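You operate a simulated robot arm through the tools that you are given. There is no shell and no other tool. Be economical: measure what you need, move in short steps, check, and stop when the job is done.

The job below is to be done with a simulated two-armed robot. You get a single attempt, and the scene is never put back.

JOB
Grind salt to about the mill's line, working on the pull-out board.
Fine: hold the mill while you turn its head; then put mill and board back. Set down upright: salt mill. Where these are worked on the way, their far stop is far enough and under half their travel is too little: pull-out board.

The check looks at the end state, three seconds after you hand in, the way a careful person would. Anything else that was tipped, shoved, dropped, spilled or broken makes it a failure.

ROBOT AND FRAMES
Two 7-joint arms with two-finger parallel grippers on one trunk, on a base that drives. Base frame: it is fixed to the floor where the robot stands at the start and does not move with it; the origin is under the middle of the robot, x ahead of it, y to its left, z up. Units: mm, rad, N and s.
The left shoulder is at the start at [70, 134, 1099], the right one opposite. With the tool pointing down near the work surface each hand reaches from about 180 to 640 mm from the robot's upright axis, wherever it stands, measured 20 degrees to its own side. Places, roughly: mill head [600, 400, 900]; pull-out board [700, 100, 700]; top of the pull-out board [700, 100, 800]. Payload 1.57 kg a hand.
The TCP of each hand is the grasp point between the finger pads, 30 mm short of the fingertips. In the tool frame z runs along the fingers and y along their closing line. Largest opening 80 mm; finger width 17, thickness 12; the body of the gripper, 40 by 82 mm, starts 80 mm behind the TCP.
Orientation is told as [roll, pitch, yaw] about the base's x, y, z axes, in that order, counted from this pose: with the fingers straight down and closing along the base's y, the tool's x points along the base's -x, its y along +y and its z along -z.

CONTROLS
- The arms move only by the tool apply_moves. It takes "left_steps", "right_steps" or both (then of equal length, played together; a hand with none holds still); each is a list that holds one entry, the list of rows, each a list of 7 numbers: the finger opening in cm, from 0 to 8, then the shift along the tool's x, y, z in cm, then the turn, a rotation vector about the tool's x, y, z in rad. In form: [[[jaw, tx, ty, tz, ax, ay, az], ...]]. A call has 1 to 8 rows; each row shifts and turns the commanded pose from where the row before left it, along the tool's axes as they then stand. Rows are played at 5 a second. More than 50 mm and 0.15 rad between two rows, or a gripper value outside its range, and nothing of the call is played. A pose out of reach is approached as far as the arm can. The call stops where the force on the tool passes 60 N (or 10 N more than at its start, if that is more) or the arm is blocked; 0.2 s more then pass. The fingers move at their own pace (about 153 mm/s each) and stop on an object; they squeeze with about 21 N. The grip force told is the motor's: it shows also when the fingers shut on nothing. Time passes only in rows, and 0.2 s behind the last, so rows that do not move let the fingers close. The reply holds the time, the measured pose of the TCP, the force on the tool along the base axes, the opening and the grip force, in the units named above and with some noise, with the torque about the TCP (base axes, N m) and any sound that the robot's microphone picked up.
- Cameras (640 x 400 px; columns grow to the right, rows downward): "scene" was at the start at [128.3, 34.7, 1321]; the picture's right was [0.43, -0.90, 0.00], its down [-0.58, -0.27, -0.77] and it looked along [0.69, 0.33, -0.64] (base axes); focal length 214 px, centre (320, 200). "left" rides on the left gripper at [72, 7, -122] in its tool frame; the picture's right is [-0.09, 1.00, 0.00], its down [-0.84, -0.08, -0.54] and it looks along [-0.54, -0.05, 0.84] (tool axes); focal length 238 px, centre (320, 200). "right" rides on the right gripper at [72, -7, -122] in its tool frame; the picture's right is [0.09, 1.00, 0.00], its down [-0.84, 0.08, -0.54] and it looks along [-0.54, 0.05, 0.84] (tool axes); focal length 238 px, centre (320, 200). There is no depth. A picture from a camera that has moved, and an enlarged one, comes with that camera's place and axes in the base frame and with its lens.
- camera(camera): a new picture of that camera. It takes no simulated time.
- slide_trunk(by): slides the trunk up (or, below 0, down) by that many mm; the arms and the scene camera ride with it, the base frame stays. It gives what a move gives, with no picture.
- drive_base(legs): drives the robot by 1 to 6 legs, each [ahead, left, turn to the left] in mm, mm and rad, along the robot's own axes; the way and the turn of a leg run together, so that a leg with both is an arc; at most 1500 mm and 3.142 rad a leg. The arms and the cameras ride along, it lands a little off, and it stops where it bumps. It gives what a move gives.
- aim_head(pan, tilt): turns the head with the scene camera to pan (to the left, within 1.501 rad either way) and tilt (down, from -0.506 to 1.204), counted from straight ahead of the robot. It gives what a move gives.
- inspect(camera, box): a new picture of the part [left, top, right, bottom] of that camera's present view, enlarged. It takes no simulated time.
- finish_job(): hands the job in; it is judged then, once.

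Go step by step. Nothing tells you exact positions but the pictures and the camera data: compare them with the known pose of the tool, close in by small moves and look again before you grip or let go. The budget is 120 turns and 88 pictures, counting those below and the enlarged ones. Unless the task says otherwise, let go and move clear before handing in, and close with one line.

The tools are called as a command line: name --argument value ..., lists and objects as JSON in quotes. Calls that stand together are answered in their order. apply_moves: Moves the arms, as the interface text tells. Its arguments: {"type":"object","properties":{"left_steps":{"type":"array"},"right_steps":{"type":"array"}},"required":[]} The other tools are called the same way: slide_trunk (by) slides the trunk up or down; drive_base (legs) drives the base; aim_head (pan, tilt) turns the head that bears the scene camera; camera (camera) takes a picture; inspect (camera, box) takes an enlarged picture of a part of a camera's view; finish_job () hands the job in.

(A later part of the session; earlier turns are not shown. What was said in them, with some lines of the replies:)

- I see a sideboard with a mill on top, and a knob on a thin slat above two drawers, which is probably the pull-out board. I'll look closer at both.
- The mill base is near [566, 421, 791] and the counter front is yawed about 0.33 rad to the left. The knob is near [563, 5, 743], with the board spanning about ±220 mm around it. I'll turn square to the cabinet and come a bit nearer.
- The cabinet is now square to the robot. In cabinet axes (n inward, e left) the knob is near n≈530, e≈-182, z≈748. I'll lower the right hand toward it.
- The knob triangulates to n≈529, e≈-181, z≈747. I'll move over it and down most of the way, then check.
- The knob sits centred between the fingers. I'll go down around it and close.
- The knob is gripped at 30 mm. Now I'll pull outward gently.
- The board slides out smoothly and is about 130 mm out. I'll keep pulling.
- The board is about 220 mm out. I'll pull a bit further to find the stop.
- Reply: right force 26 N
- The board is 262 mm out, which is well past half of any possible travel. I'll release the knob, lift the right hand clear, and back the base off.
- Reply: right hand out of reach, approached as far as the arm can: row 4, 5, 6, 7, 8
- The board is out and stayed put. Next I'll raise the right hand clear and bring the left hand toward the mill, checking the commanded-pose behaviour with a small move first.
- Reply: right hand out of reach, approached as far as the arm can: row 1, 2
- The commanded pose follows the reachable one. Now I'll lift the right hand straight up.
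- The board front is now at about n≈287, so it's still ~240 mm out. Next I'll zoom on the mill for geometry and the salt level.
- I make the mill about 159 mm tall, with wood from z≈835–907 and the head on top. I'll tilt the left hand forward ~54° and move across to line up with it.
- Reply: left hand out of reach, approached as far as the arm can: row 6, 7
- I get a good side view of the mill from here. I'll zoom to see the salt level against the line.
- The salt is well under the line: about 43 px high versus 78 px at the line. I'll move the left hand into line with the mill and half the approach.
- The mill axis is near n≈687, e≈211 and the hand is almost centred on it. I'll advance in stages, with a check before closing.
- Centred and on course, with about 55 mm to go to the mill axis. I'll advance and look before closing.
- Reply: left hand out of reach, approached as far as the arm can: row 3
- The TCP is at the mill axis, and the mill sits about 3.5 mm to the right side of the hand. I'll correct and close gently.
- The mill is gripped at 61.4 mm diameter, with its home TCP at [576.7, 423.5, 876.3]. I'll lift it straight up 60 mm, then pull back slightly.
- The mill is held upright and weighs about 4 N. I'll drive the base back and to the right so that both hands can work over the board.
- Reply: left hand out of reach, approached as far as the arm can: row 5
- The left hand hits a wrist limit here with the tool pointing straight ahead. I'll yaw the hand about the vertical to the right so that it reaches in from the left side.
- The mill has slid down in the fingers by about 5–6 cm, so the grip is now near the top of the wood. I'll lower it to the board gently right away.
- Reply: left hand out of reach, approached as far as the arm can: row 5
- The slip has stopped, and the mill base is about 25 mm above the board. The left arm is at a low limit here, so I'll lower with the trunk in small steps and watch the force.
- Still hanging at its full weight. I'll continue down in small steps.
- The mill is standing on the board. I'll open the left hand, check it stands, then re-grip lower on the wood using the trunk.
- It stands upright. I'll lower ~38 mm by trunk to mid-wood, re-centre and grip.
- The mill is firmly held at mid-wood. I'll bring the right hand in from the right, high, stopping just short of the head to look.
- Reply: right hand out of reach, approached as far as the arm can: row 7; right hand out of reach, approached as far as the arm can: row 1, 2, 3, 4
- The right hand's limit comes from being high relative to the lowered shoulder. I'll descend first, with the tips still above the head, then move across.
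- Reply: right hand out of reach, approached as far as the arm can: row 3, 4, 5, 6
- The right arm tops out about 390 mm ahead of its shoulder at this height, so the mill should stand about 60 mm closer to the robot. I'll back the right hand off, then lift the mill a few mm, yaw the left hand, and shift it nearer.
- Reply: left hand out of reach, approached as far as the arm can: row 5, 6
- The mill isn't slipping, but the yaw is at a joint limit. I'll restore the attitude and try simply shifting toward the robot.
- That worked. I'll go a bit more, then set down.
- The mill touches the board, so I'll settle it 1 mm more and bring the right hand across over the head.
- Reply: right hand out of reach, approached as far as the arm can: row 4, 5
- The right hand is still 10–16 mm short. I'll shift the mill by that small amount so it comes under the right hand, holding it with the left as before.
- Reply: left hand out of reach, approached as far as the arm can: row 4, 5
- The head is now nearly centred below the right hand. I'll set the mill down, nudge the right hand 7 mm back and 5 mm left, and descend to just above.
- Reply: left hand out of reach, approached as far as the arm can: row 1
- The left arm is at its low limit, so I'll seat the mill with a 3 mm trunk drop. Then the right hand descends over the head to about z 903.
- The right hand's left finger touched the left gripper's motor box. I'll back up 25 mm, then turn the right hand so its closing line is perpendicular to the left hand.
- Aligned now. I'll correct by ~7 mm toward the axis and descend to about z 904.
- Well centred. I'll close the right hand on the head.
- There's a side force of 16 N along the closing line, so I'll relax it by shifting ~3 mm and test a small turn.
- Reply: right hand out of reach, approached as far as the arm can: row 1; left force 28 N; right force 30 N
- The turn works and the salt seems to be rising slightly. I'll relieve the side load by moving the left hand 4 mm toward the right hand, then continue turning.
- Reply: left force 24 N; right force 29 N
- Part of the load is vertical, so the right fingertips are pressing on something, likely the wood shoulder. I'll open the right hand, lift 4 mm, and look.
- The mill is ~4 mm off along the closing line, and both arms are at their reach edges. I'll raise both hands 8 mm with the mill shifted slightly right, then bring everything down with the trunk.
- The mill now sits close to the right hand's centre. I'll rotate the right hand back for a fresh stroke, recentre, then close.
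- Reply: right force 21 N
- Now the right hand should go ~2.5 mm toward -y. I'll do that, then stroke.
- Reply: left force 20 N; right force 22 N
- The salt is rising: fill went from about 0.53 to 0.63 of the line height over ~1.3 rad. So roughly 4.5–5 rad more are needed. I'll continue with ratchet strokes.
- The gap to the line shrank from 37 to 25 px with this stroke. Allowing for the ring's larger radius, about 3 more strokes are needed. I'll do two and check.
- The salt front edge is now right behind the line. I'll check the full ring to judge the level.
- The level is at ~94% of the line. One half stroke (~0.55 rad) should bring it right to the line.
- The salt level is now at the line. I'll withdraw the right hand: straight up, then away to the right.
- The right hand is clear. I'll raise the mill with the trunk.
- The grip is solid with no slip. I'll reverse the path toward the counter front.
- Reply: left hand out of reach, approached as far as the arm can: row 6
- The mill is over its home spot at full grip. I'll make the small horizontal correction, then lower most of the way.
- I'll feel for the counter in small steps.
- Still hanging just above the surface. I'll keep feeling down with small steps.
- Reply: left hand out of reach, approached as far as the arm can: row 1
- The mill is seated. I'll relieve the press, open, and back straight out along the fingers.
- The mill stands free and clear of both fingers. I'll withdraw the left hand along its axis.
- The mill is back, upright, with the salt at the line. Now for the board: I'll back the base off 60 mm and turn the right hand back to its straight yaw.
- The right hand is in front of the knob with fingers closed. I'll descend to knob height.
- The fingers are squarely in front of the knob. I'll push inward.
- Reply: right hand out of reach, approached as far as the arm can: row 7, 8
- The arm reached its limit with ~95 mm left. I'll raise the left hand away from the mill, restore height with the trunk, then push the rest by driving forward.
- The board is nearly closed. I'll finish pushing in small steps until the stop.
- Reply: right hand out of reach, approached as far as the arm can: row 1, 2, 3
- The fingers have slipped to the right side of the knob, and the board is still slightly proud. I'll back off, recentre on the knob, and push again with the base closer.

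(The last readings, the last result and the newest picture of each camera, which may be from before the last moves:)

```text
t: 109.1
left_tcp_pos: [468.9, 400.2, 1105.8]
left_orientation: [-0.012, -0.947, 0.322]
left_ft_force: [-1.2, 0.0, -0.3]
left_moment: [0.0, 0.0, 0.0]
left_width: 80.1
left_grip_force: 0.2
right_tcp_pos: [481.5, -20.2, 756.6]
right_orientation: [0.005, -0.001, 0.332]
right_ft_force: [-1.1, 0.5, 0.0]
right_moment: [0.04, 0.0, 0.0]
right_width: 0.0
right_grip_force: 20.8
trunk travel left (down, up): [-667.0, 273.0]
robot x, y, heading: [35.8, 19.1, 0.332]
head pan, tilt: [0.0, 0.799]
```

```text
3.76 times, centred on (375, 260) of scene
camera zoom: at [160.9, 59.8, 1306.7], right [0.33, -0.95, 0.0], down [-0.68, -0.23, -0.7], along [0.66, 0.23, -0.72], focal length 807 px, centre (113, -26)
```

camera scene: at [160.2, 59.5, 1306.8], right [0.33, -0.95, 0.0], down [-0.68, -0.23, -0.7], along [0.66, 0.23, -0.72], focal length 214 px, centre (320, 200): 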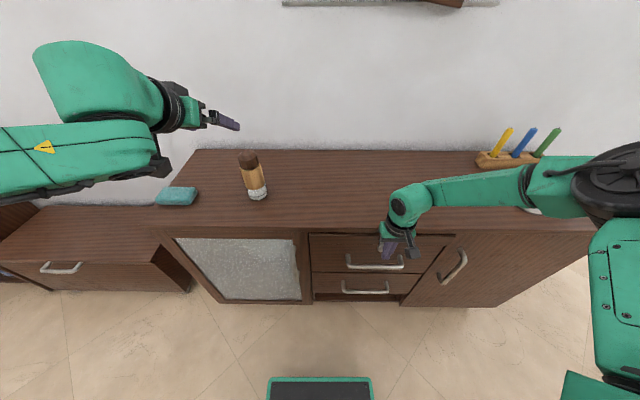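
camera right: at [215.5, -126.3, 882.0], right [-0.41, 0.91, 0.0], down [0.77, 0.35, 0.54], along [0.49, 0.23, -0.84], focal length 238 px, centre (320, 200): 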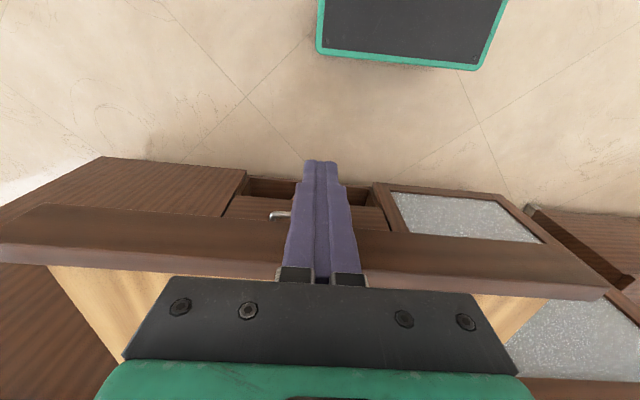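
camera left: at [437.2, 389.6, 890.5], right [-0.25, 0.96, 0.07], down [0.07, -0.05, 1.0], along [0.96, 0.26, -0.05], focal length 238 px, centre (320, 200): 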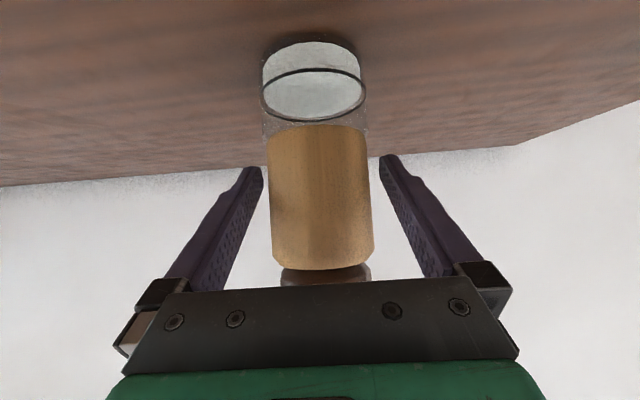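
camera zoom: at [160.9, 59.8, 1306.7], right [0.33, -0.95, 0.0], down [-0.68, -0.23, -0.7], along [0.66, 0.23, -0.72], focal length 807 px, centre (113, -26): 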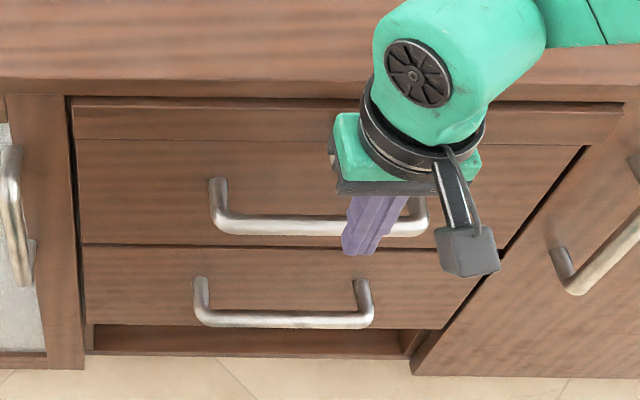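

drive_base --legs '[[40, -4, 0]]'

apply_moves --right_steps '[[[0, -0.8, 0, 0, 0, 0, 0], [0, -0.5, 0, 0, 0, 0, 0], [0, -0.5, 0, 0, 0, 0, 0], [0, -0.5, 0, 0, 0, 0, 0], [0, -0.3, 0, 0, 0, 0, 0], [0, 0, 0, 0, 0, 0, 0]]]'

inspect --camera "scene" --box '[290, 210, 460, 310]'

```text
t: 110.0
left_tcp_pos: [505.1, 408.3, 1107.4]
left_orientation: [-0.011, -0.951, 0.322]
left_ft_force: [0.4, -0.5, 0.6]
left_moment: [-0.01, -0.02, -0.01]
left_width: 80.1
left_grip_force: 0.0
right_tcp_pos: [518.0, -12.6, 758.8]
right_orientation: [0.003, -0.003, 0.334]
right_ft_force: [0.8, 0.1, -0.4]
right_moment: [0.0, -0.01, -0.02]
right_width: 0.1
right_grip_force: 21.1
trunk travel left (down, up): [-667.0, 273.0]
robot x, y, heading: [77.7, 29.5, 0.333]
head pan, tilt: [0.0, 0.799]
```

```text
t: 111.4
left_tcp_pos: [507.0, 410.4, 1106.0]
left_orientation: [-0.009, -0.95, 0.321]
left_ft_force: [0.3, 0.3, 0.6]
left_moment: [-0.01, -0.01, 0.04]
left_width: 80.1
left_grip_force: 0.1
right_tcp_pos: [543.9, -2.7, 757.6]
right_orientation: [0.005, -0.001, 0.334]
right_ft_force: [-2.9, 0.0, 0.8]
right_moment: [0.05, 0.05, -0.03]
right_width: 0.2
right_grip_force: 21.3
trunk travel left (down, up): [-667.0, 273.0]
robot x, y, heading: [74.0, 27.3, 0.336]
head pan, tilt: [0.0, 0.799]
```

```text
3.76 times, centred on (375, 260) of scene
camera zoom: at [199.0, 68.7, 1306.8], right [0.33, -0.95, 0.0], down [-0.68, -0.23, -0.7], along [0.66, 0.23, -0.72], focal length 807 px, centre (113, -26)
```

zoom: 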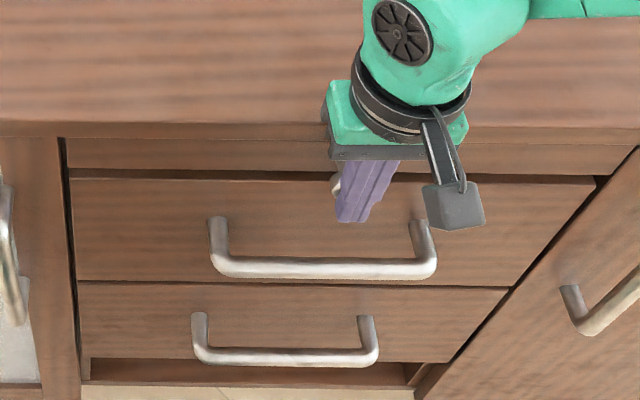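

It nearly matches the original closed look. I'll push gently until the force rises at the stop.

apply_moves --right_steps '[[[0, -0.3, 0, 0, 0, 0, 0], [0, -0.3, 0, 0, 0, 0, 0], [0, -0.3, 0, 0, 0, 0, 0], [0, -0.3, 0, 0, 0, 0, 0], [0, 0, 0, 0, 0, 0, 0]]]'

```text
t: 112.6
left_tcp_pos: [501.8, 408.1, 1107.9]
left_orientation: [-0.009, -0.952, 0.32]
left_ft_force: [-1.0, 0.1, 0.3]
left_moment: [0.03, -0.03, 0.0]
left_width: 80.1
left_grip_force: 0.0
right_tcp_pos: [546.7, -2.7, 757.6]
right_orientation: [0.004, 0.006, 0.337]
right_ft_force: [-34.5, -6.6, -12.8]
right_moment: [-0.11, 0.57, 0.04]
right_width: 0.2
right_grip_force: 20.7
trunk travel left (down, up): [-667.0, 273.0]
robot x, y, heading: [76.4, 26.7, 0.337]
head pan, tilt: [0.0, 0.799]
```

At the stop (35 N), so the board is in. I'll back off, raise the right hand, and verify.

apply_moves --right_steps '[[[0, 1, 0, 0, 0, 0, 0], [0, 2, 0, 0, 0, 0, 0], [0, 2, 0, 0, 0, 0, 0], [0, 1, 0, -3, 0, 0, 0], [0, 1, 0, -4, 0, 0, 0], [0, 0, 0, -4, 0, 0, 0], [0, 0, 0, -4, 0, 0, 0], [0, 0, 0, -4, 0, 0, 0]]]'

drive_base --legs '[[-80, 0, 0]]'

camera --camera "scene"

inspect --camera "scene" --box '[220, 130, 440, 290]'

```text
t: 114.4
left_tcp_pos: [505.3, 410.2, 1106.3]
left_orientation: [-0.009, -0.951, 0.319]
left_ft_force: [0.6, 0.1, 0.0]
left_moment: [-0.01, 0.01, 0.0]
left_width: 80.0
left_grip_force: 0.0
right_tcp_pos: [488.0, -22.5, 946.1]
right_orientation: [0.004, 0.002, 0.332]
right_ft_force: [-0.2, 0.1, 0.3]
right_moment: [0.01, 0.02, 0.02]
right_width: 0.0
right_grip_force: 20.7
trunk travel left (down, up): [-667.0, 273.0]
robot x, y, heading: [74.7, 27.1, 0.331]
head pan, tilt: [0.0, 0.799]
```

```text
t: 115.5
left_tcp_pos: [431.6, 385.5, 1105.9]
left_orientation: [-0.01, -0.949, 0.322]
left_ft_force: [0.0, -0.2, 0.7]
left_moment: [0.02, -0.01, 0.0]
left_width: 80.0
left_grip_force: 0.1
right_tcp_pos: [413.9, -47.8, 945.8]
right_orientation: [0.005, 0.0, 0.334]
right_ft_force: [0.4, 0.1, 0.6]
right_moment: [0.01, 0.02, -0.03]
right_width: 0.0
right_grip_force: 20.9
trunk travel left (down, up): [-667.0, 273.0]
robot x, y, heading: [2.0, 0.3, 0.333]
head pan, tilt: [0.0, 0.799]
```

```text
4 pictures are left
camera scene: at [125.7, 43.4, 1306.5], right [0.33, -0.95, 0.0], down [-0.68, -0.23, -0.7], along [0.66, 0.23, -0.72], focal length 214 px, centre (320, 200)
```

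scene: 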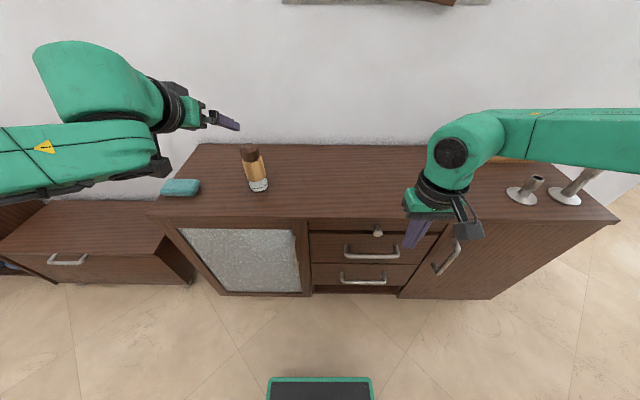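

```text
2.50 times, centred on (330, 210) of scene
camera zoom: at [125.7, 43.4, 1306.5], right [0.33, -0.95, 0.0], down [-0.68, -0.23, -0.7], along [0.66, 0.23, -0.72], focal length 536 px, centre (295, 175)
```

zoom: 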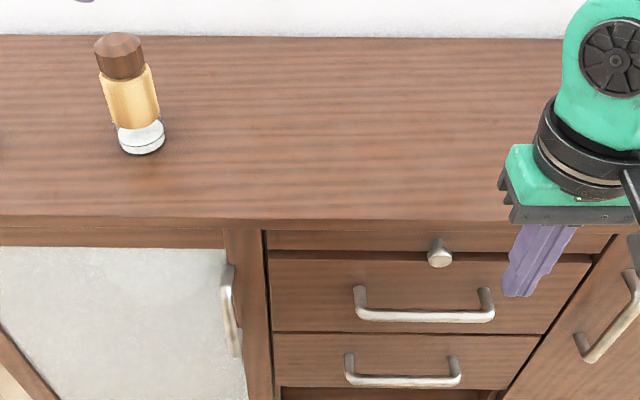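

The board is fully in, the mill stands upright at its place with the salt at the line, and nothing else was disturbed. Both hands are clear, so I'm handing in.

finish_job

```text
The job is handed in.
```

The job is handed in: the salt is ground to about the mill's line, the mill is back upright in its place on the counter, and the board is pushed fully in. While I first carried the mill to the board, it slid about 5–6 cm down in the left hand's grip. I set it down and gripped it again lower, and nothing tipped or spilled.
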